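You operate a simulated robot arm through the tools that you are given. There is no shell and no other tool.

You are at the controls of a simulated robot arm. One attempt, no reset.

## Task
Send the yellow pack down the chute, then shut the yellow bolt again.
Fine: set it on the chute deck and push it on to the rollers.
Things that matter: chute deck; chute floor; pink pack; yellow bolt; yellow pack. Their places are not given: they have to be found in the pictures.

The check looks at the end state, three seconds after you hand in, the way a careful person would. Anything else that was tipped, shoved, dropped, spilled or broken makes it a failure.

## Robot
A 6-joint arm with a three-finger gripper, fixed in place. Base frame: the origin is at the foot of the arm, x ahead of it, y to its left, z up. Units: m, rad, N and s.
Its first joint turns from -2.897 to 2.897 rad. Payload 4.89 kg.
The TCP is the grasp point between the finger pads, 0.03 m short of the fingertips. In the tool frame z runs along the fingers and y along their closing line. Largest opening 0.164 m; the body of the gripper starts 0.125 m behind the TCP.
Orientation is that of the tool frame in the base frame, as a unit quaternion [x, y, z, w]. With the fingers straight down and closing along the base's y, the tool's x points along the base's -x, its y along +y and its z along -z.

## Interface
- The arm moves only by the tool drive_tool. Its argument "rows" is a list of rows, each a list of 7 numbers: the shift along the tool's x, y, z in m, then the turn, a rotation vector about the tool's x, y, z in rad, then the opening, from 0 (shut) to 1 (fully open). In form: [[tx, ty, tz, ax, ay, az, claw], ...]. A call has 1 to 20 rows; each row shifts and turns the commanded pose from where the row before left it, along the tool's axes as they then stand. Rows are played at 5 a second. More than 0.05 m and 0.15 rad between two rows, or a gripper value outside its range, and nothing of the call is played. Where a pose cannot be reached the arm comes as near as it can. A force on the tool above 70 N (or 10 N above the force at the start of the call, whichever is more), or a blocked arm, ends the call early, and 0.2 s more pass. The fingers move at their own pace (about 0.108 m/s each) and stop on an object; they squeeze with about 31 N. The grip force told is the motor's: it shows also when the fingers shut on nothing. Time passes only in rows, and 0.2 s behind the last, so rows that do not move let the fingers close. The reply holds the time, the measured pose of the TCP, the force on the tool along the base axes, the opening and the grip force, in the units named above and with some noise, with the torque about the TCP (base axes, N m) and any sound that the robot's microphone picked up.
- Cameras (640 x 400 px; columns grow to the right, rows downward): "scene" is fixed at [0.4016, -0.6508, 1.4081]; the picture's right is [0.13, 0.99, 0.00], its down [0.80, -0.10, -0.59] and it looks along [-0.58, 0.07, -0.81] (base axes); focal length 214 px, centre (320, 200). "wrist" rides on the gripper at [0.076, -0.002, -0.152] in the tool frame; the picture's right is [0.02, 1.00, 0.00], its down [-0.88, 0.02, -0.47] and it looks along [-0.47, 0.01, 0.88] (tool axes); focal length 247 px, centre (320, 200).
- camera(camera): a new picture of that camera. The clock stands still meanwhile.
- slide_trunk(by): slides the trunk up (or, below 0, down) by that many m; the arm rides with it, the base frame stays. It gives what a move gives, with no picture.
- pixel_to_xyz(camera, pixels): for up to 12 pixels [column, row] of the newest picture of that camera ("zoom" is the newest enlarged one), the place [x, y, z] in the base frame of the surface seen there, good to about 0.002 m. The clock stands still meanwhile.
- zoom(camera, box): a new picture of the part [left, top, right, bottom] of that camera's present view, enlarged. The clock stands still meanwhile.
- finish_job(): hands the job in; it is judged then, once.

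Leave the gripper open and the arm clear of the work at the hand-in unless told otherwise.

The tools are called after ">>>" by a JSON object that holds its "method" and its "body". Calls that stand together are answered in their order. drive_tool: Moves the arm, as the interface text tells. Its arguments: {"type":"object","properties":{"rows":{"type":"array","items":{"type":"array","items":{"type":"number"}}}},"required":["rows"]} The other tools are called the same way: slide_trunk (by) slides the trunk up or down; camera (camera) takes a picture; pixel_to_xyz (camera, pixels) gives the place of the surface under pixels of a picture; zoom (camera, box) takes an enlarged picture of a part of a camera's view; finish_job () hands the job in.

At the start:

```text
t: 0.0
tcp_pos: [0.0728, -0.507, 1.0588]
ee_rot: [0.0, 1.0, 0.001, 0.0]
force: [-0.1, -0.5, -1.0]
moment: [0.0, -0.02, 0.04]
gripper_width: 0.1644
gripper_force: 0.0
trunk travel left (down, up): [-0.175, 0.215]
```

scene: 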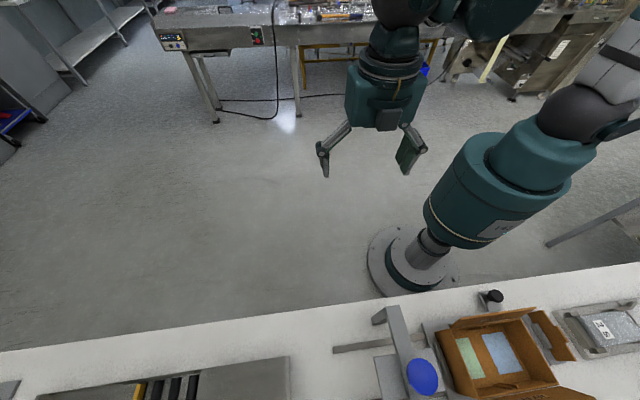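
wrist: 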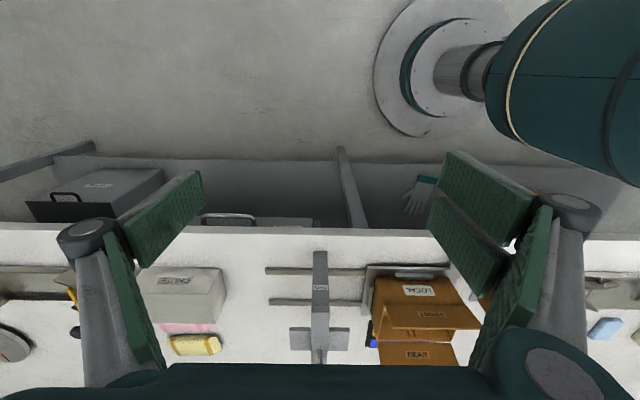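

I see the start pictures: the wrist view shows a yellow pack near (195,345), pink behind it near (187,328), and a grey box. I'll take enlarged views of both cameras first.

>>> {"method": "zoom", "body": {"camera": "wrist", "box": [0, 240, 320, 400]}}

>>> {"method": "zoom", "body": {"camera": "scene", "box": [0, 260, 320, 400]}}

>>> {"method": "zoom", "body": {"camera": "scene", "box": [320, 260, 640, 400]}}

>>> {"method": "zoom", "body": {"camera": "wrist", "box": [240, 240, 560, 400]}}

```text
2.00 times, centred on (160, 320) of wrist
```

zoom: 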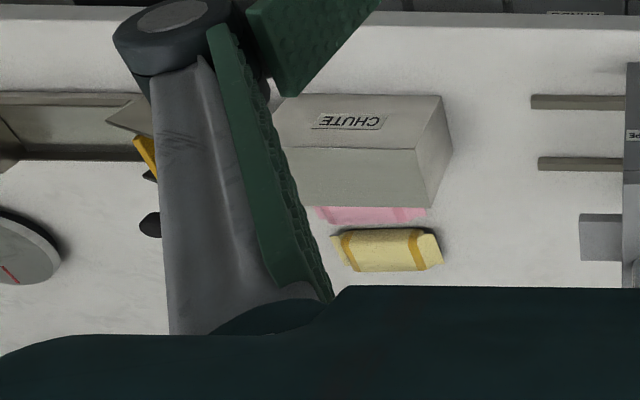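

```text
2.00 times, centred on (160, 330) of scene
```

zoom: 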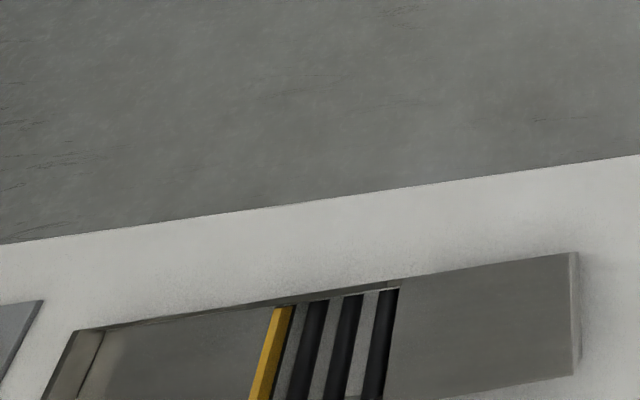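

```text
2.00 times, centred on (480, 330) of scene
```

zoom: 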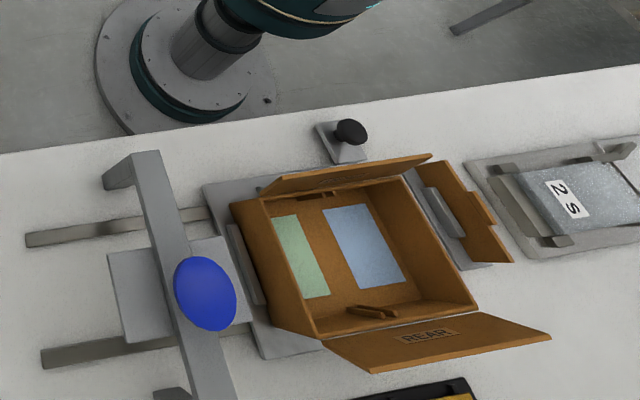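

```text
2.00 times, centred on (400, 320) of wrist
```

zoom: 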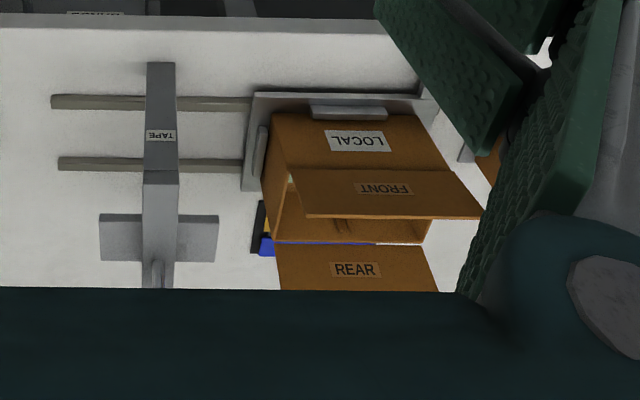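

Wrist view shows a grey box labelled CHUTE with pink and yellow packs next to it; the scene view shows a grey deck with a yellow bar and black rollers at lower left (140–290, 370–400). I'll read the places of these.

>>> {"method": "pixel_to_xyz", "body": {"camera": "wrist", "pixels": [[180, 280], [150, 315], [222, 290], [187, 327], [195, 345], [170, 340], [220, 345], [78, 296], [75, 330], [10, 345], [60, 290], [320, 300]]}}

>>> {"method": "pixel_to_xyz", "body": {"camera": "scene", "pixels": [[288, 360], [287, 390], [200, 400], [240, 380], [190, 385], [175, 388], [155, 392], [133, 395], [137, 385], [90, 395], [40, 395], [10, 390]]}}

```text
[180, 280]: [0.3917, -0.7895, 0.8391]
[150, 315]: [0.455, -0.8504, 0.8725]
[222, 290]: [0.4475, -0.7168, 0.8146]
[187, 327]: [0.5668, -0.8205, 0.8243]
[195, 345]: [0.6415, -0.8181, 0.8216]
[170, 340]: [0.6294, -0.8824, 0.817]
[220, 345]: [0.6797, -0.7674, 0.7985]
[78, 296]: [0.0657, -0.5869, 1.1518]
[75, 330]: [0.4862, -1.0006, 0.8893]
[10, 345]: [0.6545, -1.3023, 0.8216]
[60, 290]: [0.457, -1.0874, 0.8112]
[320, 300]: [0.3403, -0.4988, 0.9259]
```

```text
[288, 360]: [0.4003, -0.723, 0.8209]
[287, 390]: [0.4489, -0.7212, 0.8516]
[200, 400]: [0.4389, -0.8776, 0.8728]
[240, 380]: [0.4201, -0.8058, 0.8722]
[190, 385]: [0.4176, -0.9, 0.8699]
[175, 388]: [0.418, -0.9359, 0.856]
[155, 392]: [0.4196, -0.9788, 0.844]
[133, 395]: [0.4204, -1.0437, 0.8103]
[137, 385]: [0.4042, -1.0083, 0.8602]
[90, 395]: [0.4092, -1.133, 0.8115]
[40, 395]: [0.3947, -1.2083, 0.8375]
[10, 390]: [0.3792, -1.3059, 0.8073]
```

The deck top sits around [0.42,-0.80,0.872], the rollers slope down toward -y, and the yellow bar is at about [0.40,-1.01,0.86]. I'll move the wrist camera above this area for a better look (TCP toward [0.30,-0.75,1.15]).

>>> {"method": "drive_tool", "body": {"rows": [[-0.028, -0.03, -0.011, 0, 0, 0, 1], [-0.028, -0.03, -0.011, 0, 0, 0, 1], [-0.028, -0.03, -0.011, 0, 0, 0, 1], [-0.028, -0.03, -0.011, 0, 0, 0, 1], [-0.028, -0.03, -0.011, 0, 0, 0, 1], [-0.028, -0.03, -0.011, 0, 0, 0, 1], [-0.028, -0.03, -0.011, 0, 0, 0, 1], [-0.028, -0.03, -0.011, 0, 0, 0, 1]]}}

>>> {"method": "camera", "body": {"camera": "wrist"}}

>>> {"method": "camera", "body": {"camera": "scene"}}

```text
t: 1.8
tcp_pos: [0.2971, -0.7478, 1.1489]
ee_rot: [0.001, 1.0, 0.0, 0.0]
force: [-1.0, 1.7, 1.3]
moment: [-0.16, -0.11, 0.01]
gripper_width: 0.1641
gripper_force: 0.0
trunk travel left (down, up): [-0.175, 0.215]
```

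```text
taken
```

wrist: 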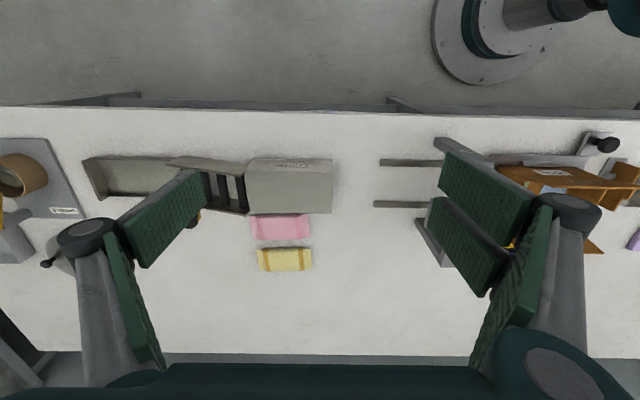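

```text
taken
```

scene: 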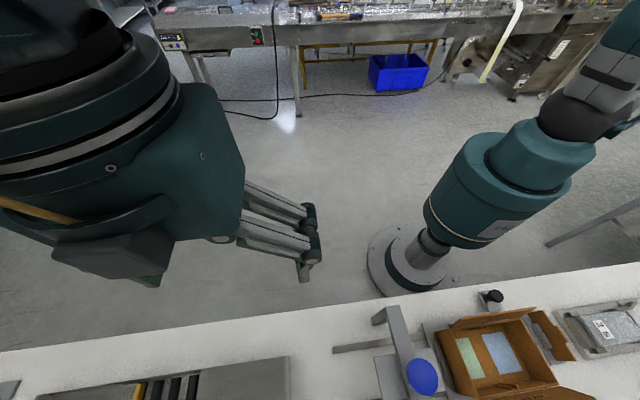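

The left finger hides the rollers/bolt. The deck is around (290,185), packs at (282,228) pink and (285,260) yellow. I'll shift the camera another 0.14 m in -y to bring rollers and bolt between the fingers.

>>> {"method": "drive_tool", "body": {"rows": [[0, -0.035, 0, 0, 0, 0, 1], [0, -0.035, 0, 0, 0, 0, 1], [0, -0.035, 0, 0, 0, 0, 1], [0, -0.035, 0, 0, 0, 0, 1]]}}

>>> {"method": "camera", "body": {"camera": "wrist"}}

>>> {"method": "zoom", "body": {"camera": "wrist", "box": [180, 120, 440, 290]}}

```text
t: 2.8
tcp_pos: [0.2974, -0.8901, 1.1492]
ee_rot: [0.0, 1.0, 0.001, 0.001]
force: [0.2, 0.9, 1.1]
moment: [-0.17, -0.01, -0.02]
gripper_width: 0.1638
gripper_force: 0.0
trunk travel left (down, up): [-0.175, 0.215]
```

```text
taken
```

wrist: 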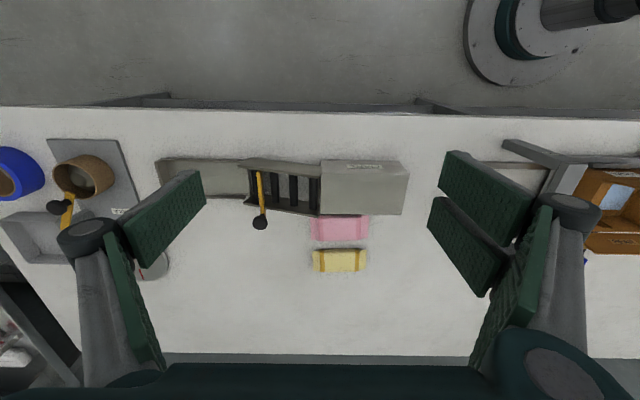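

```text
2.35 times, centred on (310, 205) of wrist
```

zoom: 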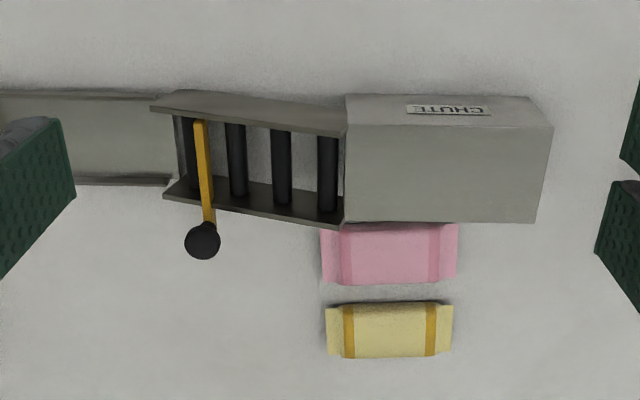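

Now clear: the yellow bolt lies across the rollers near its lower end with a black knob at wrist (261,223); the deck is right of it; pink pack leans next to the deck; yellow pack at (340,260). I'll read many places.

>>> {"method": "pixel_to_xyz", "body": {"camera": "zoom", "pixels": [[203, 240], [203, 256], [203, 225], [188, 240], [218, 240], [200, 122], [205, 170], [208, 210], [200, 195], [182, 190], [170, 193], [340, 222]]}}

>>> {"method": "pixel_to_xyz", "body": {"camera": "zoom", "pixels": [[350, 100], [540, 100], [550, 125], [537, 218], [350, 216], [350, 132], [440, 200], [400, 225], [390, 250], [330, 270], [450, 270], [390, 280]]}}

>>> {"method": "pixel_to_xyz", "body": {"camera": "zoom", "pixels": [[330, 310], [330, 355], [450, 308], [448, 352], [390, 304], [390, 330], [390, 356], [345, 330], [435, 330], [390, 380], [100, 130], [60, 180]]}}

>>> {"method": "pixel_to_xyz", "body": {"camera": "zoom", "pixels": [[327, 165], [280, 165], [236, 165], [187, 160], [345, 118], [165, 105], [345, 223], [250, 130], [258, 190], [302, 170], [220, 165], [255, 165]]}}

```text
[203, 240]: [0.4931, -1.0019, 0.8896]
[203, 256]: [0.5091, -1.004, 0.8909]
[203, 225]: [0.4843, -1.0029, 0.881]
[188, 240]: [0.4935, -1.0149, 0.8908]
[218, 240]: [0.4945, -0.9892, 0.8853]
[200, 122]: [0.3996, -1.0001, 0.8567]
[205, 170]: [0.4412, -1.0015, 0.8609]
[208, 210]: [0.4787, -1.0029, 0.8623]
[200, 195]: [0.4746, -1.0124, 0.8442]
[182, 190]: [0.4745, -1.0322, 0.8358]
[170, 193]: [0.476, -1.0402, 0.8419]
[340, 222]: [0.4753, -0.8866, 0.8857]
```

```text
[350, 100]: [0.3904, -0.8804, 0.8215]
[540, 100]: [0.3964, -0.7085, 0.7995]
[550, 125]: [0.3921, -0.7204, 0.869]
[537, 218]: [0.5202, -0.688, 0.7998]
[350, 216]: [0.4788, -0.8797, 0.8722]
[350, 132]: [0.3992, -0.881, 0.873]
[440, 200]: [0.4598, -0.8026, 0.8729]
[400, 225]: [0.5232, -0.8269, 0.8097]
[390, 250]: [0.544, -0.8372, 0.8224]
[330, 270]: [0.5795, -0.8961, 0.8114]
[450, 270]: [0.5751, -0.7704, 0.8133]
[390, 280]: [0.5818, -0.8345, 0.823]
```

```text
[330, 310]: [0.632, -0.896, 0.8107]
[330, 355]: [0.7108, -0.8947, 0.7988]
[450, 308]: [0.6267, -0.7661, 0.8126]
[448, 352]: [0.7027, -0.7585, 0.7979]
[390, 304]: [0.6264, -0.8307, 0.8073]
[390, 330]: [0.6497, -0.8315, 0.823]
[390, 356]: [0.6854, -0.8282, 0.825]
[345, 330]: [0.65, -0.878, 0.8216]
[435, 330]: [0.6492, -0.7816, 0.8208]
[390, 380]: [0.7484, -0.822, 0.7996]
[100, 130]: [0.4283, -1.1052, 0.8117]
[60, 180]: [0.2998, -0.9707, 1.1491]
```

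```text
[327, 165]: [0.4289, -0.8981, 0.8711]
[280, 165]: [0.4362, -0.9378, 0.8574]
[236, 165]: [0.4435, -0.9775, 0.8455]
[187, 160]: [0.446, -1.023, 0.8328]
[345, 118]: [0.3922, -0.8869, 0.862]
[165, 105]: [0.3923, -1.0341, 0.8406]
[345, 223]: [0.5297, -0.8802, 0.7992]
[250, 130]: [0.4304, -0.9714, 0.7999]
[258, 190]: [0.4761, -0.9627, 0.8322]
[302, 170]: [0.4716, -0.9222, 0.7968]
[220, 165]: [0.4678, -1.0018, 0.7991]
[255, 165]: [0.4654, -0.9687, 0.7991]
```

Readings: table z≈0.799; deck top z≈0.873 (x 0.39–0.48, y -0.88 to -0.715); rollers descend to y≈-1.03; bolt bar across at y≈-1.002, z≈0.86, knob about [0.496,-1.003,0.88]; yellow pack about 0.13×0.065×0.025, centred near [0.66,-0.83,0.81]. Before acting I want a closer view of the bolt, so I move the camera lower and further to -y.

>>> {"method": "drive_tool", "body": {"rows": [[0, -0.03, 0.03, 0, 0, 0, 1], [0, -0.03, 0.03, 0, 0, 0, 1], [0, -0.02, 0.03, 0, 0, 0, 1], [0, 0, 0.03, 0, 0, 0, 1]]}}

>>> {"method": "camera", "body": {"camera": "wrist"}}

>>> {"method": "zoom", "body": {"camera": "wrist", "box": [240, 140, 440, 290]}}

```text
t: 3.8
tcp_pos: [0.2972, -0.9687, 1.0281]
ee_rot: [0.0, 1.0, 0.001, -0.001]
force: [0.0, -0.2, -0.3]
moment: [0.0, -0.04, 0.01]
gripper_width: 0.1639
gripper_force: 0.1
trunk travel left (down, up): [-0.175, 0.215]
```

```text
taken
```

wrist: 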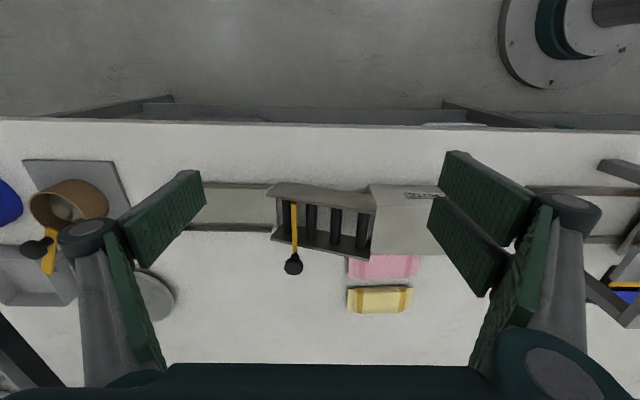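

```text
2.67 times, centred on (340, 215) of wrist
```

zoom: 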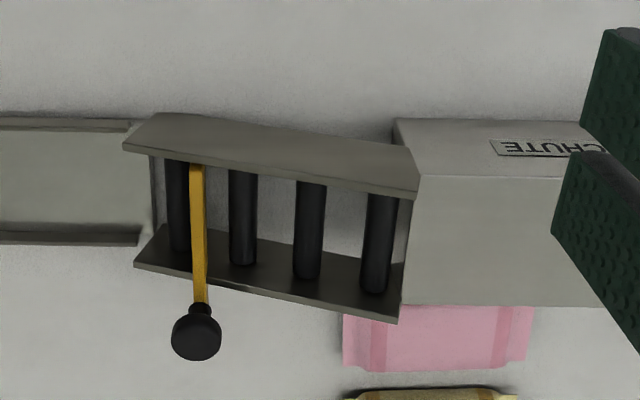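

The yellow bar spans the channel and crosses the near rail, ending in a black knob at (293,264). I'll zoom hard on the bolt and get points.

>>> {"method": "zoom", "body": {"camera": "wrist", "box": [262, 180, 342, 280]}}

```text
4.00 times, centred on (302, 230) of wrist
```

zoom: 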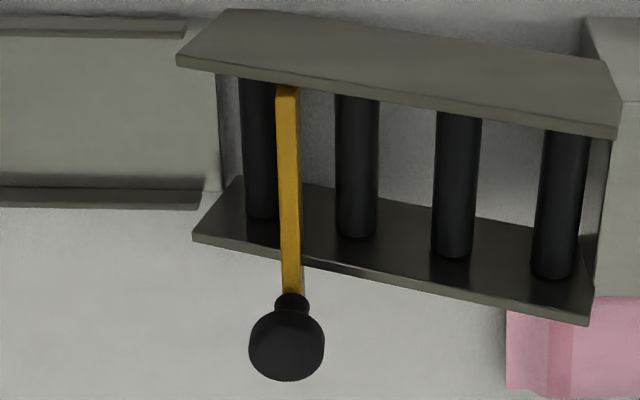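

>>> {"method": "pixel_to_xyz", "body": {"camera": "zoom", "pixels": [[287, 92], [288, 150], [290, 220], [292, 285], [292, 300], [286, 318], [286, 335], [286, 360], [286, 376], [252, 345], [320, 345], [270, 320]]}}

>>> {"method": "pixel_to_xyz", "body": {"camera": "zoom", "pixels": [[275, 265], [310, 262], [240, 185], [200, 238], [585, 318], [590, 270], [300, 200], [280, 130], [180, 60], [610, 130], [200, 195], [220, 150]]}}

```text
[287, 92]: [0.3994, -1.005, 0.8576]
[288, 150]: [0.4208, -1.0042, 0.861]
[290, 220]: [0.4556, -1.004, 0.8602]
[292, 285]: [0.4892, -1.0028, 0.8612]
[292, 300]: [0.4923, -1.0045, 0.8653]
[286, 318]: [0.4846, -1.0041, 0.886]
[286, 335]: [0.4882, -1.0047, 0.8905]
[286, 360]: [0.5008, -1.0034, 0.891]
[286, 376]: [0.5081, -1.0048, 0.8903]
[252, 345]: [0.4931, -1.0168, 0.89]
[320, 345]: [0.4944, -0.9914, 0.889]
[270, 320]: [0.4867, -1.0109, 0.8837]
```

```text
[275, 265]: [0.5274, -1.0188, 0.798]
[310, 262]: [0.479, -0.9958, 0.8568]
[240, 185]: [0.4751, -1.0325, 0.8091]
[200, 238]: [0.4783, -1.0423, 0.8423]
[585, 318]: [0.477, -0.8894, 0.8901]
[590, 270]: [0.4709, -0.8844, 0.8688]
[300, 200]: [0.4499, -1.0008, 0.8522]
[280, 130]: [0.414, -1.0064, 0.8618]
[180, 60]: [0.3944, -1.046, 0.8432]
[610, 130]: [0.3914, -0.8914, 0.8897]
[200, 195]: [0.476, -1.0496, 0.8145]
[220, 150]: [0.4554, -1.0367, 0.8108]
```

The knob is a vertical mushroom on the bar's outer end: head centre ≈[0.497,-1.004], top z≈0.891, diameter ≈0.026; the near rail's outer edge is x≈0.478 with its top below the bar. So the bolt should slide along x. I'll turn the tool +90° about its z so the fingers close along base x (good for both knob and pack), staying high.

>>> {"method": "drive_tool", "body": {"rows": [[-0.01, 0.01, 0, 0, 0, 0.1428, 1], [0, 0, 0, 0, 0, 0.1428, 1], [0, 0, 0, 0, 0, 0.1428, 1], [0, 0, 0, 0, 0, 0.1428, 1], [0, 0, 0, 0, 0, 0.1428, 1], [0, 0, 0, 0, 0, 0.1428, 1], [0, 0, 0, 0, 0, 0.1428, 1], [0, 0, 0, 0, 0, 0.1428, 1], [0, 0, 0, 0, 0, 0.1428, 1], [0, 0, 0, 0, 0, 0.1428, 1], [0, 0, 0, 0, 0, 0.1428, 1]]}}

>>> {"method": "camera", "body": {"camera": "wrist"}}

```text
t: 6.2
tcp_pos: [0.307, -0.9569, 1.0276]
ee_rot: [0.708, 0.706, 0.0, 0.0]
force: [0.1, 0.5, 0.4]
moment: [0.01, 0.01, 0.03]
gripper_width: 0.164
gripper_force: 0.1
trunk travel left (down, up): [-0.175, 0.215]
```

```text
taken
```

wrist: 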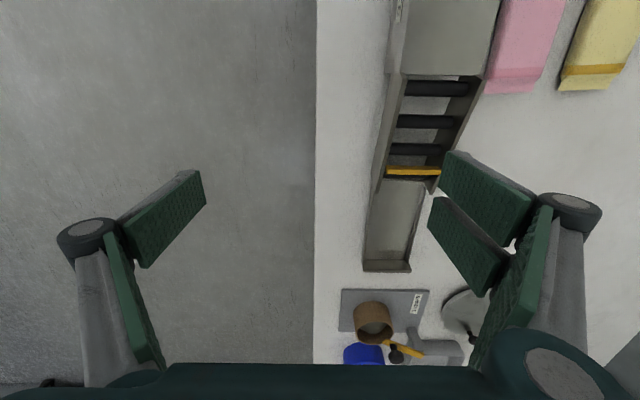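

The tool now has x_tool=+y, y_tool=+x, z_tool=-z; the chute runs down the picture at columns 365–440. The knob is at radius 1.12 m, beyond straight-down reach, so I'll shift +0.19 m in x while tilting the tool 40° outward (toward -y), still at z≈1.03.

>>> {"method": "drive_tool", "body": {"rows": [[0, 0.038, 0, 0, -0.14, 0, 0.4], [0, 0.038, 0, 0, -0.14, 0, 0.4], [0, 0.038, 0, 0, -0.14, 0, 0.4], [0, 0.038, 0, 0, -0.14, 0, 0.4], [0, 0.038, 0, 0, -0.138, 0, 0.4]]}}

>>> {"method": "camera", "body": {"camera": "wrist"}}

>>> {"method": "camera", "body": {"camera": "scene"}}

```text
t: 7.4
tcp_pos: [0.4967, -0.9571, 1.0291]
ee_rot: [0.665, 0.664, -0.242, 0.243]
force: [-0.9, -0.8, 0.1]
moment: [0.08, -0.15, 0.15]
gripper_width: 0.0655
gripper_force: 0.1
trunk travel left (down, up): [-0.175, 0.215]
```

```text
taken
```

wrist: 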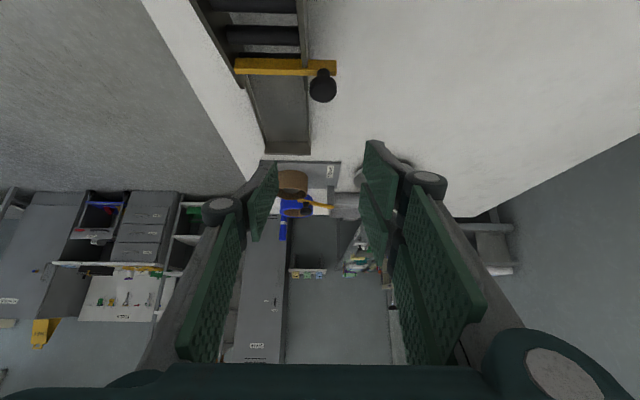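

```text
taken
```

scene: 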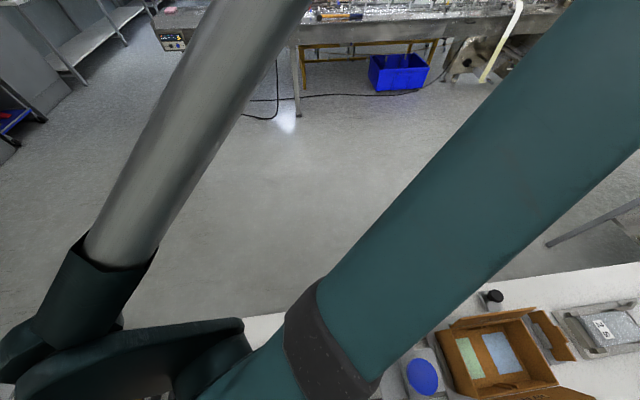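

The tilted pose was reached exactly. The knob is visible at wrist (322,88), bolt bar at (285,67). I'll recheck the knob place from this view, then descend partway.

>>> {"method": "pixel_to_xyz", "body": {"camera": "wrist", "pixels": [[322, 82], [311, 88], [335, 88], [322, 95], [322, 73], [333, 67], [240, 66], [285, 60], [285, 72], [285, 140], [265, 110], [310, 140]]}}

>>> {"method": "drive_tool", "body": {"rows": [[0.0124, 0, 0.0412, 0, 0, 0, 0.4], [0.0124, 0, 0.0412, 0, 0, 0, 0.4]]}}

>>> {"method": "camera", "body": {"camera": "wrist"}}

```text
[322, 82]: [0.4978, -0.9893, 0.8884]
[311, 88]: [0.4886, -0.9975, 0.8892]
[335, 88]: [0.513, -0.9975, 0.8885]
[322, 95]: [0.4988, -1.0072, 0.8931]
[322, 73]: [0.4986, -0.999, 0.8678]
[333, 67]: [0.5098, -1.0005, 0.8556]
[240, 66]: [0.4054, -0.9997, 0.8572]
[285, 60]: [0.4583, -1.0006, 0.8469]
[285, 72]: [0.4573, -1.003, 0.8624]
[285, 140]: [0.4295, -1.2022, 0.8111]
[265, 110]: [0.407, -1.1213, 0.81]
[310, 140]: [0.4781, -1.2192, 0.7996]
```

```text
t: 8.0
tcp_pos: [0.4983, -0.9904, 0.9513]
ee_rot: [0.664, 0.665, -0.243, 0.243]
force: [0.2, 1.1, 1.3]
moment: [-0.06, -0.06, 0.06]
gripper_width: 0.0653
gripper_force: 0.1
trunk travel left (down, up): [-0.175, 0.215]
```

```text
taken
```

wrist: 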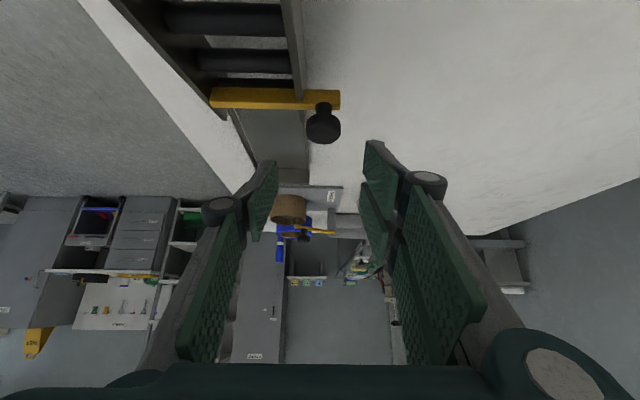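

The fingers straddle the knob in x (head centre ≈0.4995). I descend straight down to TCP z≈0.898 so the fingertips end just above the bar, beside the knob head.

>>> {"method": "drive_tool", "body": {"rows": [[0.017, 0.0006, 0.0203, 0, 0, 0, 0.4], [0.017, 0.0006, 0.0203, 0, 0, 0, 0.4]]}}

>>> {"method": "camera", "body": {"camera": "wrist"}}

```text
t: 8.6
tcp_pos: [0.4967, -0.9908, 0.8943]
ee_rot: [0.664, 0.665, -0.241, 0.242]
force: [-0.2, 0.1, 1.4]
moment: [-0.02, -0.07, 0.04]
gripper_width: 0.0659
gripper_force: 0.0
trunk travel left (down, up): [-0.175, 0.215]
```

```text
taken
```

wrist: 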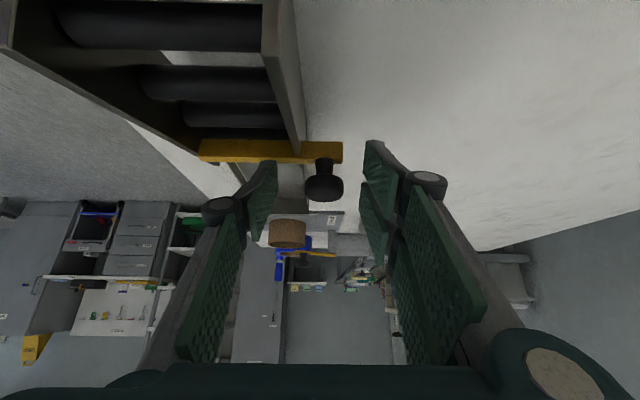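

The knob head at (324,182) lies between the pads. TCP z reads 0.894, a bit low over the bar, so I raise 4 mm and close on the knob.

>>> {"method": "drive_tool", "body": {"rows": [[-0.0026, 0.001, -0.0031, 0, 0, 0, 0.4], [0, 0, 0, 0, 0, 0, 0.2], [0, 0, 0, 0, 0, 0, 0.1], [0, 0, 0, 0, 0, 0, 0.1], [0, 0, 0, 0, 0, 0, 0.1]]}}

>>> {"method": "camera", "body": {"camera": "wrist"}}

```text
t: 9.8
tcp_pos: [0.4997, -0.9899, 0.899]
ee_rot: [0.664, 0.665, -0.242, 0.242]
force: [16.9, -6.8, 1.3]
moment: [-0.2, -0.27, 0.26]
gripper_width: 0.0277
gripper_force: 45.5
trunk travel left (down, up): [-0.175, 0.215]
```

```text
taken
```

wrist: 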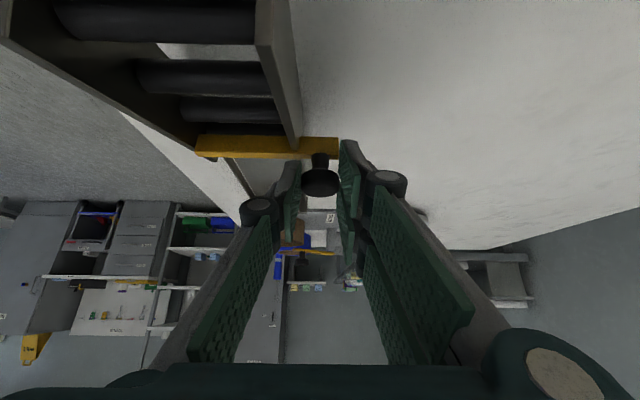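

The knob is held (opening 0.0277 m, grip 45 N). Now I pull gently +x (tool y) by 2 cm and watch the forces.

>>> {"method": "drive_tool", "body": {"rows": [[0, 0.01, 0, 0, 0, 0, 0.1], [0, 0.01, 0, 0, 0, 0, 0.1]]}}

>>> {"method": "camera", "body": {"camera": "wrist"}}

```text
t: 10.4
tcp_pos: [0.5181, -0.9911, 0.8991]
ee_rot: [0.664, 0.665, -0.242, 0.242]
force: [-0.1, -4.5, 8.1]
moment: [0.03, 0.13, -0.07]
gripper_width: 0.028
gripper_force: 44.3
trunk travel left (down, up): [-0.175, 0.215]
```

```text
taken
```

wrist: 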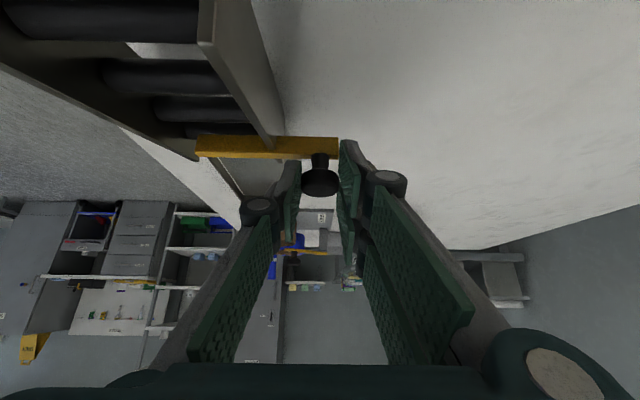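

The yellow bar moved with the knob at low force, so it does slide along x. I keep pulling another 5 cm.

>>> {"method": "drive_tool", "body": {"rows": [[0, 0.01, 0, 0, 0, 0, 0.1], [0, 0.01, 0, 0, 0, 0, 0.1], [0, 0.01, 0, 0, 0, 0, 0.1], [0, 0.01, 0, 0, 0, 0, 0.1], [0, 0.01, 0, 0, 0, 0, 0.1]]}}

>>> {"method": "camera", "body": {"camera": "wrist"}}

```text
t: 11.6
tcp_pos: [0.5689, -0.991, 0.8997]
ee_rot: [0.664, 0.665, -0.241, 0.242]
force: [-0.3, 1.3, 11.0]
moment: [0.27, 0.12, -0.02]
gripper_width: 0.0279
gripper_force: 45.2
trunk travel left (down, up): [-0.175, 0.215]
```

```text
taken
```

wrist: 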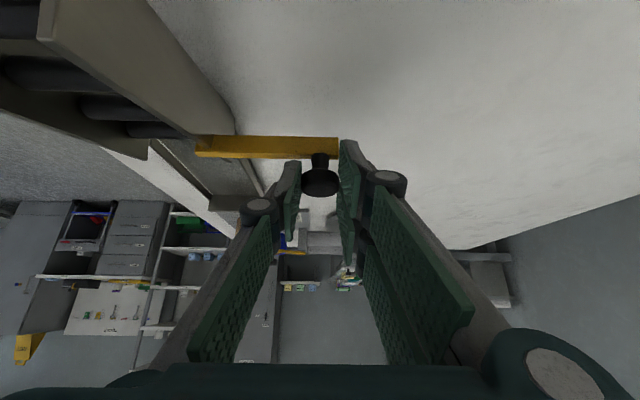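

Bar's inner end is now at about x≈0.467, close to the near rail's inner face (~0.472). I pull a little further in small steps, watching for a stop.

>>> {"method": "drive_tool", "body": {"rows": [[0, 0.004, 0, 0, 0, 0, 0.1], [0, 0.004, 0, 0, 0, 0, 0.1]]}}

>>> {"method": "camera", "body": {"camera": "wrist"}}

>>> {"method": "zoom", "body": {"camera": "wrist", "box": [120, 60, 380, 220]}}

```text
t: 12.2
tcp_pos: [0.578, -0.9897, 0.8984]
ee_rot: [0.664, 0.665, -0.241, 0.242]
force: [0.7, 3.3, 11.4]
moment: [-0.47, 0.0, -0.01]
gripper_width: 0.0276
gripper_force: 44.7
trunk travel left (down, up): [-0.175, 0.215]
```

```text
taken
```

wrist: 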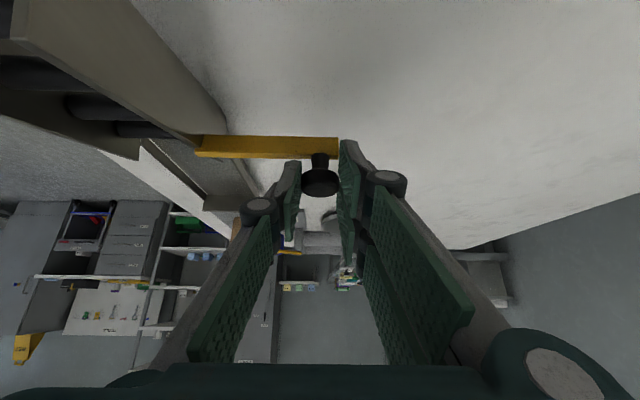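

```text
2.46 times, centred on (250, 140) of wrist
```

zoom: 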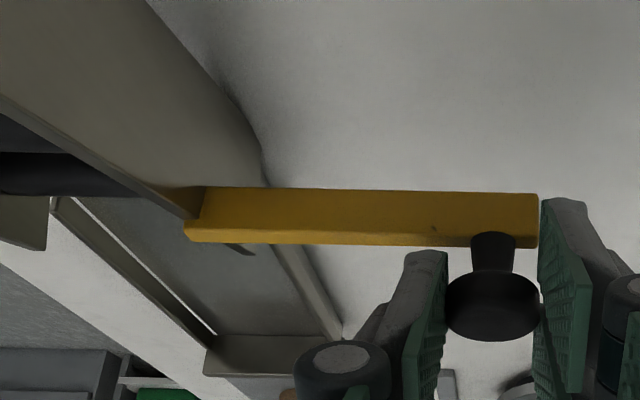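

Bar inner end appears right at the near rail. I'll check the bar-end and rail-edge coordinates.

>>> {"method": "pixel_to_xyz", "body": {"camera": "zoom", "pixels": [[195, 235], [210, 230], [260, 225], [215, 195], [400, 225], [150, 190], [180, 212], [200, 150], [260, 180], [120, 180], [100, 170], [520, 230]]}}

```text
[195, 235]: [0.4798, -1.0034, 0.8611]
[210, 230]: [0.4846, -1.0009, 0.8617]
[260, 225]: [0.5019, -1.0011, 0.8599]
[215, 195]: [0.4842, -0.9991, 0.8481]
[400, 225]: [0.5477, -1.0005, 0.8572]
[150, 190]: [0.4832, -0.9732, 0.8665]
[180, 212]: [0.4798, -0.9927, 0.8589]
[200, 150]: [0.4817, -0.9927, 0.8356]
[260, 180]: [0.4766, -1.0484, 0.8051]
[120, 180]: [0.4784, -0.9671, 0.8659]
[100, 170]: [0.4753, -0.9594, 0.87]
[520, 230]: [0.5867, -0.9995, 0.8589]
```

The bar's inner end is at x≈0.478, essentially flush with the rail (inner face ~0.472). I add 4 mm for margin and check for a stop.

>>> {"method": "drive_tool", "body": {"rows": [[0, 0.004, 0, 0, 0, 0, 0.1]]}}

>>> {"method": "zoom", "body": {"camera": "wrist", "box": [120, 60, 380, 220]}}

```text
t: 12.6
tcp_pos: [0.582, -0.9902, 0.9004]
ee_rot: [0.665, 0.664, -0.242, 0.242]
force: [0.3, 2.7, 10.0]
moment: [-0.2, -0.01, 0.01]
gripper_width: 0.028
gripper_force: 44.4
trunk travel left (down, up): [-0.175, 0.215]
```

```text
2.46 times, centred on (250, 140) of wrist
```

zoom: 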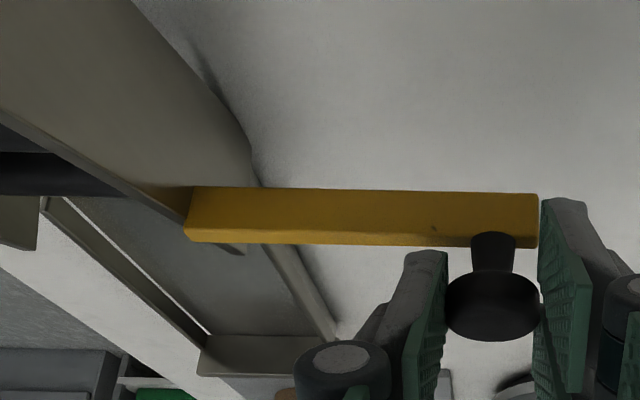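

The bolt is out ~8.3 cm, bar end beyond the rail. I release the knob in place (opening 0.4) and look whether the bolt stays.

>>> {"method": "drive_tool", "body": {"rows": [[0, 0, 0, 0, 0, 0, 0.2], [0, 0, 0, 0, 0, 0, 0.35], [0, 0, 0, 0, 0, 0, 0.35]]}}

>>> {"method": "camera", "body": {"camera": "wrist"}}

```text
t: 13.4
tcp_pos: [0.5815, -0.9907, 0.8988]
ee_rot: [0.664, 0.665, -0.241, 0.242]
force: [-0.1, -0.2, -1.7]
moment: [0.01, 0.0, 0.01]
gripper_width: 0.0574
gripper_force: 0.0
trunk travel left (down, up): [-0.175, 0.215]
```

```text
taken
```

wrist: 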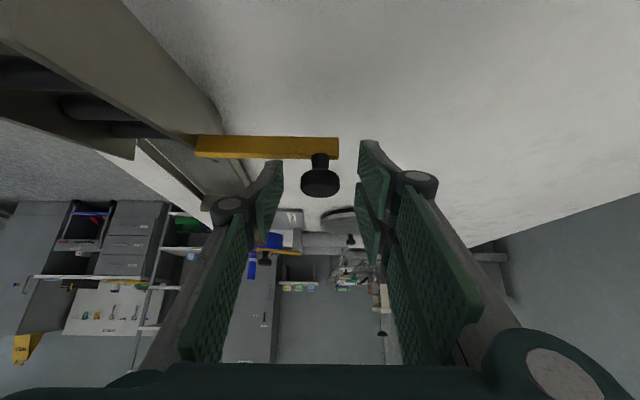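

The bolt stays open. I raise straight up 12 cm, then move over toward the yellow pack (TCP ≈[0.66,-0.78,1.02]), keeping the 40° tilt, and look.

>>> {"method": "drive_tool", "body": {"rows": [[-0.0257, 0, -0.0307, 0, 0, 0, 0.4], [-0.0257, 0, -0.0307, 0, 0, 0, 0.4], [-0.0257, 0, -0.0307, 0, 0, 0, 0.5], [0.0306, 0.0157, -0.0257, 0, 0, 0, 0.5], [0.0306, 0.0157, -0.0257, 0, 0, 0, 0.5], [0.0306, 0.0157, -0.0257, 0, 0, 0, 0.5], [0.0306, 0.0157, -0.0257, 0, 0, 0, 0.55], [0.0306, 0.0157, -0.0257, 0, 0, 0, 0.55]]}}

>>> {"method": "camera", "body": {"camera": "wrist"}}

>>> {"method": "camera", "body": {"camera": "scene"}}

```text
t: 15.2
tcp_pos: [0.6578, -0.7933, 1.0192]
ee_rot: [0.665, 0.665, -0.241, 0.241]
force: [-0.5, -2.2, -0.6]
moment: [0.15, -0.08, 0.04]
gripper_width: 0.0903
gripper_force: 0.0
trunk travel left (down, up): [-0.175, 0.215]
```

```text
taken
```

wrist: 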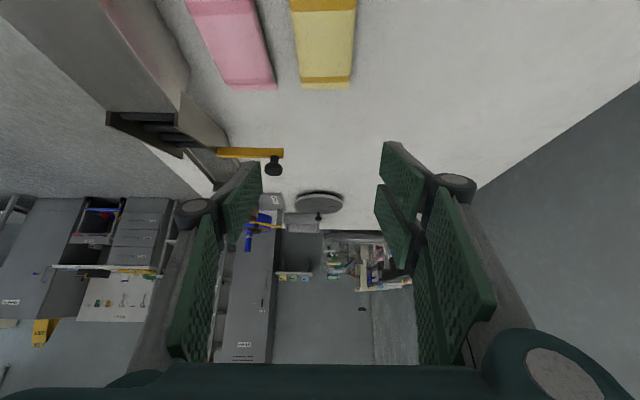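

```text
taken
```

scene: 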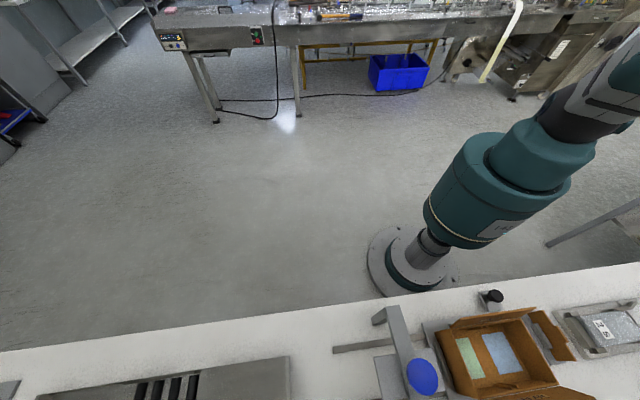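

The yellow pack shows at the top (325,45), pink next to it (233,45). I'll measure the packs' edges and the blue item near the tape station for clearance.

>>> {"method": "zoom", "body": {"camera": "wrist", "box": [160, 0, 400, 150]}}

>>> {"method": "pixel_to_xyz", "body": {"camera": "scene", "pixels": [[422, 375], [390, 312], [400, 340], [378, 320], [500, 350], [340, 350], [385, 365]]}}

>>> {"method": "pixel_to_xyz", "body": {"camera": "wrist", "pixels": [[293, 20], [300, 60], [303, 84], [347, 84], [351, 60], [355, 20], [325, 80], [325, 50], [325, 20], [273, 86], [262, 30], [253, 5]]}}

```text
2.67 times, centred on (280, 75) of wrist
```

zoom: 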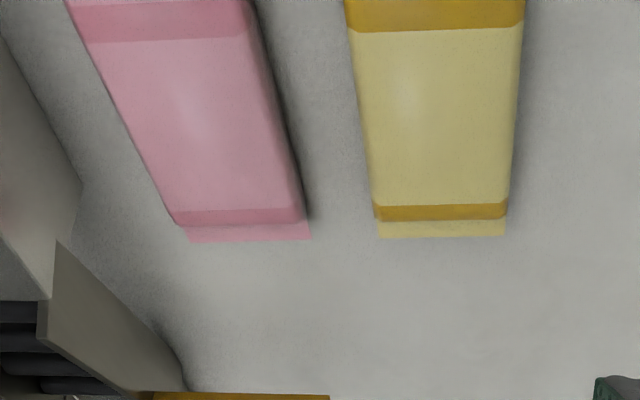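

```text
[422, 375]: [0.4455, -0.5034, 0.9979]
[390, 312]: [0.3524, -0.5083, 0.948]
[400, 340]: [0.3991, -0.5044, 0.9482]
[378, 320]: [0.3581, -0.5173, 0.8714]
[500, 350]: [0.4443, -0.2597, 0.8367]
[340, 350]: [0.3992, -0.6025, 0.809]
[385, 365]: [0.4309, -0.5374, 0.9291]
```

```text
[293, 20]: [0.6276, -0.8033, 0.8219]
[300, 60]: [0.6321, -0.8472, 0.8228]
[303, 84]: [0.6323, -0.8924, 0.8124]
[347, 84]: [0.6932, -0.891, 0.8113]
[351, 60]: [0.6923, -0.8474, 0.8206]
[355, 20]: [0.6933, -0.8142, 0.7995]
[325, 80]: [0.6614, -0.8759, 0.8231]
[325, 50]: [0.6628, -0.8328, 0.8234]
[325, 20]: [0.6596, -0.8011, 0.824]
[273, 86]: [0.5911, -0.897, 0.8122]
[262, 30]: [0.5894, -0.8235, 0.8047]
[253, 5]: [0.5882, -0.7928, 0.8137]
```

Pack extents: yellow x 0.629–0.693, y -0.896…-0.766, top 0.824; pink's nearest edge x≈0.588, so a 4 cm gap. The blue item on the tape arch tops ≈1.0 at y=-0.50, so I'd like less tilt. I'll reduce tilt to 25°, set opening 0.084 m, and come down to z≈0.90 over the pack.

>>> {"method": "drive_tool", "body": {"rows": [[0, 0, 0, 0, 0.131, 0, 0.512], [0, 0, 0, 0, 0.131, 0, 0.512], [0.0085, 0.001, 0.0402, 0, 0, 0, 0.512], [0.0085, 0.001, 0.0402, 0, 0, 0, 0.512], [0.0085, 0.001, 0.0402, 0, 0, 0, 0.512]]}}

>>> {"method": "camera", "body": {"camera": "wrist"}}

```text
t: 16.4
tcp_pos: [0.6609, -0.8176, 0.8993]
ee_rot: [0.69, 0.691, -0.153, 0.153]
force: [-0.5, 0.2, -0.2]
moment: [-0.03, -0.14, 0.04]
gripper_width: 0.0839
gripper_force: 0.2
trunk travel left (down, up): [-0.175, 0.215]
```

```text
taken
```

wrist: 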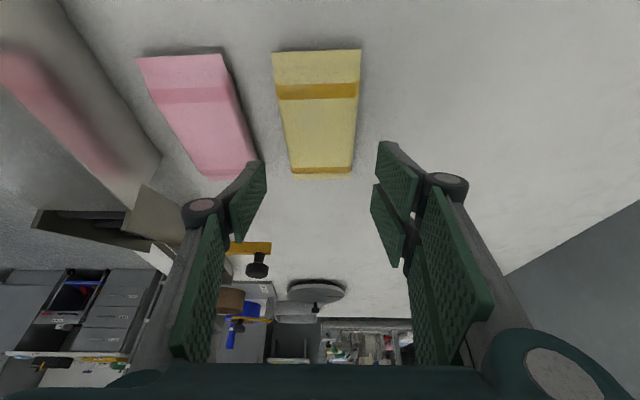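

The fingers bracket the yellow pack with the left finger in the gap. I descend to TCP z≈0.838 and look before closing.

>>> {"method": "drive_tool", "body": {"rows": [[0.0078, 0, 0.019, 0, 0, 0, 0.512], [0.0078, 0, 0.019, 0, 0, 0, 0.512], [0.0076, 0, 0.019, 0, 0, 0, 0.512]]}}

>>> {"method": "camera", "body": {"camera": "wrist"}}

```text
t: 17.2
tcp_pos: [0.6636, -0.8214, 0.8382]
ee_rot: [0.689, 0.691, -0.153, 0.153]
force: [-1.1, -0.6, 0.7]
moment: [-0.04, -0.06, 0.04]
gripper_width: 0.0838
gripper_force: 0.0
trunk travel left (down, up): [-0.175, 0.215]
```

```text
taken
```

wrist: 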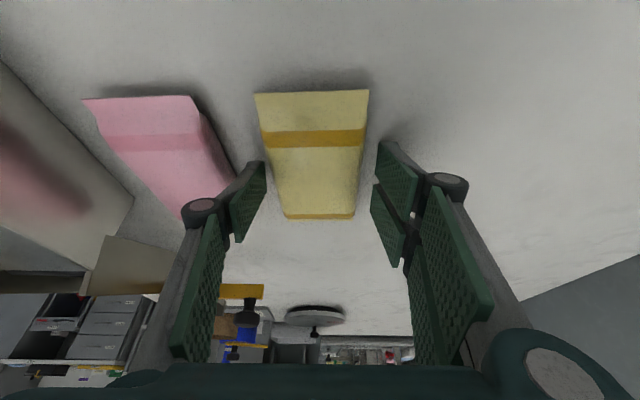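

The pack is between the pads, no contact. I close on it.

>>> {"method": "drive_tool", "body": {"rows": [[0, 0, 0, 0, 0, 0, 0.42], [0, 0, 0, 0, 0, 0, 0.3], [0, 0, 0, 0, 0, 0, 0.3], [0, 0, 0, 0, 0, 0, 0.3]]}}

>>> {"method": "camera", "body": {"camera": "wrist"}}

```text
t: 18.2
tcp_pos: [0.6635, -0.8211, 0.8384]
ee_rot: [0.69, 0.691, -0.152, 0.153]
force: [-0.5, -1.5, 1.8]
moment: [-0.05, 0.01, 0.02]
gripper_width: 0.0647
gripper_force: 30.8
trunk travel left (down, up): [-0.175, 0.215]
```

```text
taken
```

wrist: 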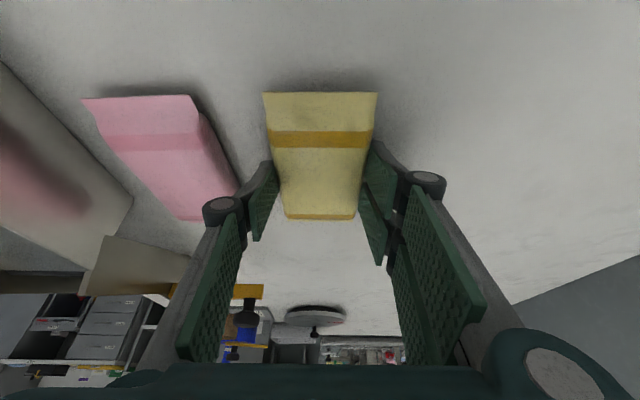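

Gripped (width 0.0647 m, 31 N). I lift straight up 13 cm and check.

>>> {"method": "drive_tool", "body": {"rows": [[-0.0069, 0, -0.0147, 0, 0, 0, 0.3], [-0.0118, 0, -0.0253, 0, 0, 0, 0.3], [-0.0118, 0, -0.0253, 0, 0, 0, 0.3], [-0.0118, 0, -0.0253, 0, 0, 0, 0.3], [-0.0118, 0, -0.0253, 0, 0, 0, 0.3]]}}

>>> {"method": "camera", "body": {"camera": "wrist"}}

```text
t: 19.4
tcp_pos: [0.6628, -0.8213, 0.9673]
ee_rot: [0.69, 0.691, -0.153, 0.152]
force: [0.3, -1.2, -1.1]
moment: [0.01, 0.03, -0.03]
gripper_width: 0.0648
gripper_force: 30.8
trunk travel left (down, up): [-0.175, 0.215]
```

```text
taken
```

wrist: 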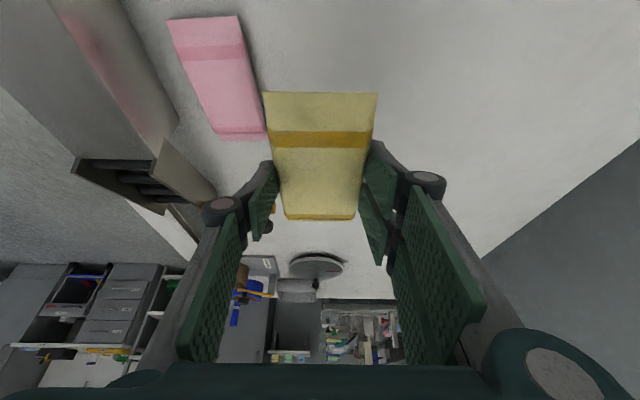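

The pack hangs level. I carry it over to the deck: TCP to about [0.435,-0.79,0.967] (pack bottom ≈0.928, above the deck at 0.873).

>>> {"method": "drive_tool", "body": {"rows": [[0.0047, -0.038, -0.0022, 0, 0, 0, 0.3], [0.0047, -0.038, -0.0022, 0, 0, 0, 0.3], [0.0047, -0.038, -0.0022, 0, 0, 0, 0.3], [0.0047, -0.038, -0.0022, 0, 0, 0, 0.3], [0.0047, -0.038, -0.0022, 0, 0, 0, 0.3], [0.0047, -0.038, -0.0022, 0, 0, 0, 0.3]]}}

>>> {"method": "camera", "body": {"camera": "wrist"}}

>>> {"method": "camera", "body": {"camera": "scene"}}

```text
t: 20.8
tcp_pos: [0.4371, -0.7913, 0.9673]
ee_rot: [0.69, 0.691, -0.153, 0.153]
force: [1.7, -0.1, -1.0]
moment: [-0.02, 0.21, -0.07]
gripper_width: 0.0648
gripper_force: 30.8
trunk travel left (down, up): [-0.175, 0.215]
```

```text
taken
```

wrist: 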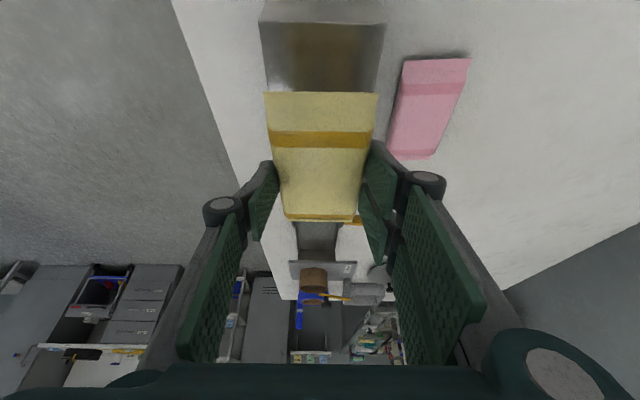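

```text
taken
```

scene: 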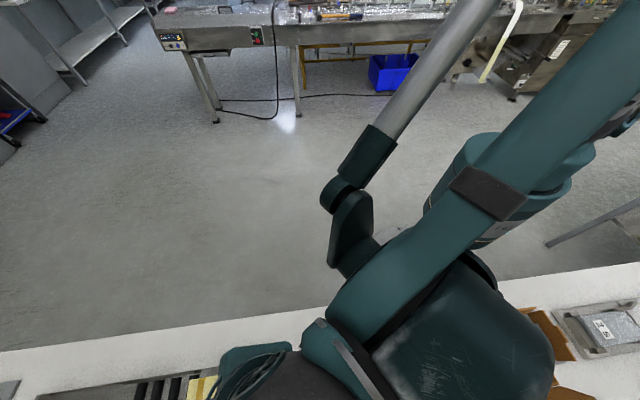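

The pack is over the deck. I check the deck's side edges and pack's edges for centring.

>>> {"method": "pixel_to_xyz", "body": {"camera": "wrist", "pixels": [[264, 30], [268, 80], [382, 30], [376, 80], [320, 26], [320, 60], [270, 100], [373, 100], [283, 210], [356, 210], [320, 95], [320, 212]]}}

>>> {"method": "zoom", "body": {"camera": "wrist", "box": [230, 0, 430, 250]}}

```text
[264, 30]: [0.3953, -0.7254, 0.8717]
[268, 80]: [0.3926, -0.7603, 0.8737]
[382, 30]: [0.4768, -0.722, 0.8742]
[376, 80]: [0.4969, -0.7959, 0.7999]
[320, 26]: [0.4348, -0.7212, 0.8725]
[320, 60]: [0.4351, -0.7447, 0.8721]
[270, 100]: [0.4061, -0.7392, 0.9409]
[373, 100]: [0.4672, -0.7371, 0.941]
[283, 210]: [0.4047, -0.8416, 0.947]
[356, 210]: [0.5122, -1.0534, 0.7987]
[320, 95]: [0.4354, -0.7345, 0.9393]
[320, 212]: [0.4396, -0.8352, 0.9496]
```

```text
1.60 times, centred on (330, 125) of wrist
```

zoom: 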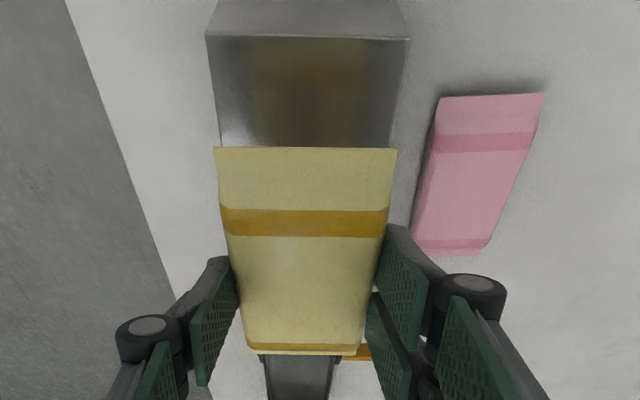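

Deck x 0.393–0.478 (centre 0.435), pack centre ≈0.4365 — well centred. I lower 5.3 cm to just touch the deck.

>>> {"method": "drive_tool", "body": {"rows": [[0.0056, -0.0004, 0.012, 0, 0, 0, 0.3], [0.0056, -0.0004, 0.012, 0, 0, 0, 0.3], [0.0056, -0.0004, 0.012, 0, 0, 0, 0.3], [0.0056, -0.0004, 0.012, 0, 0, 0, 0.3]]}}

>>> {"method": "camera", "body": {"camera": "wrist"}}

```text
t: 21.8
tcp_pos: [0.4319, -0.79, 0.9138]
ee_rot: [0.69, 0.69, -0.153, 0.153]
force: [-0.2, -0.3, 0.6]
moment: [-0.01, -0.01, -0.02]
gripper_width: 0.0647
gripper_force: 30.9
trunk travel left (down, up): [-0.175, 0.215]
```

```text
taken
```

wrist: 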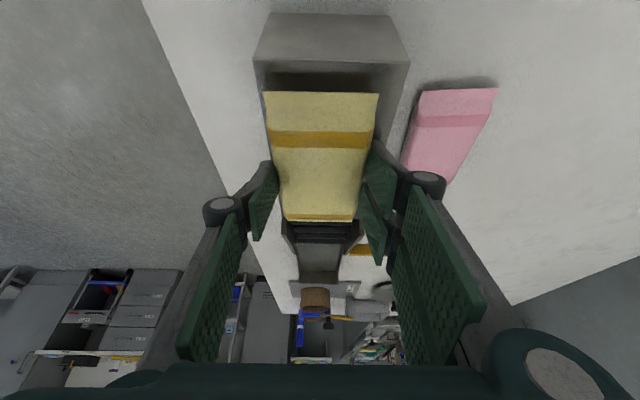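

Pack bottom is ~1 mm above the deck. I lower another 1.5 mm and open gently.

>>> {"method": "drive_tool", "body": {"rows": [[0.0006, 0, 0.0013, 0, 0, 0, 0.3], [0, 0, 0, 0, 0, 0, 0.42], [0, 0, 0, 0, 0, 0, 0.5], [0, 0, 0, 0, 0, 0, 0.55], [0, 0, 0, 0, 0, 0, 0.55]]}}

>>> {"method": "camera", "body": {"camera": "wrist"}}

```text
t: 23.0
tcp_pos: [0.433, -0.7908, 0.9115]
ee_rot: [0.69, 0.691, -0.153, 0.153]
force: [-0.5, -0.7, -0.5]
moment: [0.0, 0.05, -0.01]
gripper_width: 0.0901
gripper_force: 0.0
trunk travel left (down, up): [-0.175, 0.215]
```

```text
taken
```

wrist: 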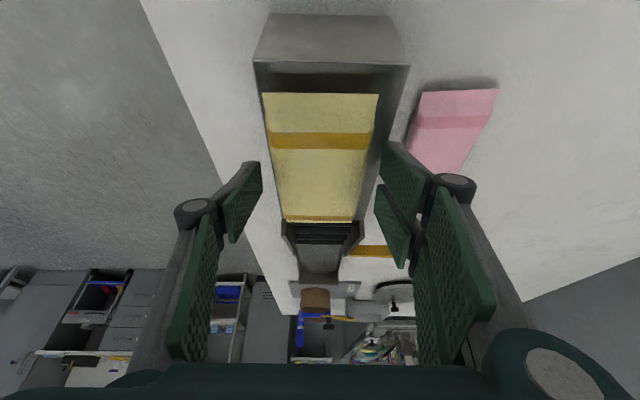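

The pack rests on the deck at about y -0.865…-0.735. The blue dome on the tape arch (≈[0.446,-0.503], top 0.998) is near where a tilted wrist would swing, so I raise 8 cm, then straighten the tool to vertical before going behind the pack.

>>> {"method": "drive_tool", "body": {"rows": [[-0.0113, 0, -0.0242, 0, 0, 0, 0.55], [-0.0113, 0, -0.0242, 0, 0, 0, 0.55], [-0.0113, 0, -0.0242, 0, 0, 0, 0.55], [0, 0, 0, 0, 0.1453, 0, 0.3], [0, 0, 0, 0, 0.1453, 0, 0.1], [0, 0, 0, 0, 0.1453, 0, 0]]}}

>>> {"method": "camera", "body": {"camera": "wrist"}}

>>> {"method": "camera", "body": {"camera": "scene"}}

```text
t: 24.4
tcp_pos: [0.4327, -0.7896, 0.9928]
ee_rot: [0.707, 0.707, 0.0, -0.001]
force: [-0.9, 0.6, 1.0]
moment: [-0.19, 0.02, 0.01]
gripper_width: 0.0
gripper_force: 30.9
trunk travel left (down, up): [-0.175, 0.215]
```

```text
taken
```

wrist: 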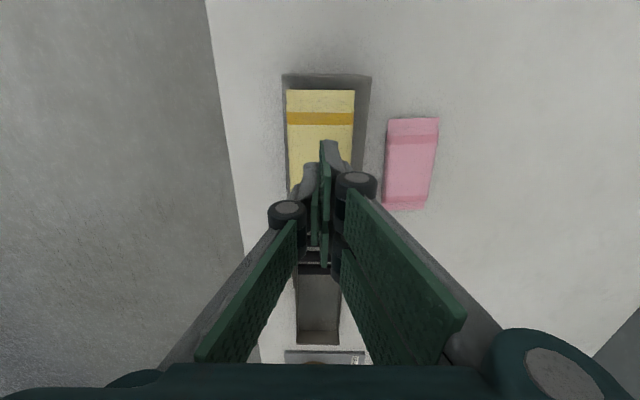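

```text
taken
```

scene: 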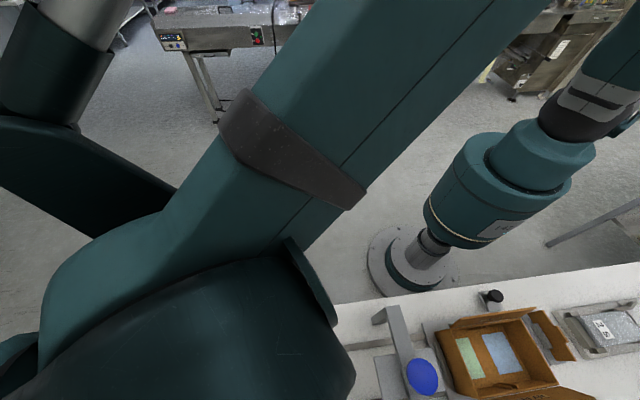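

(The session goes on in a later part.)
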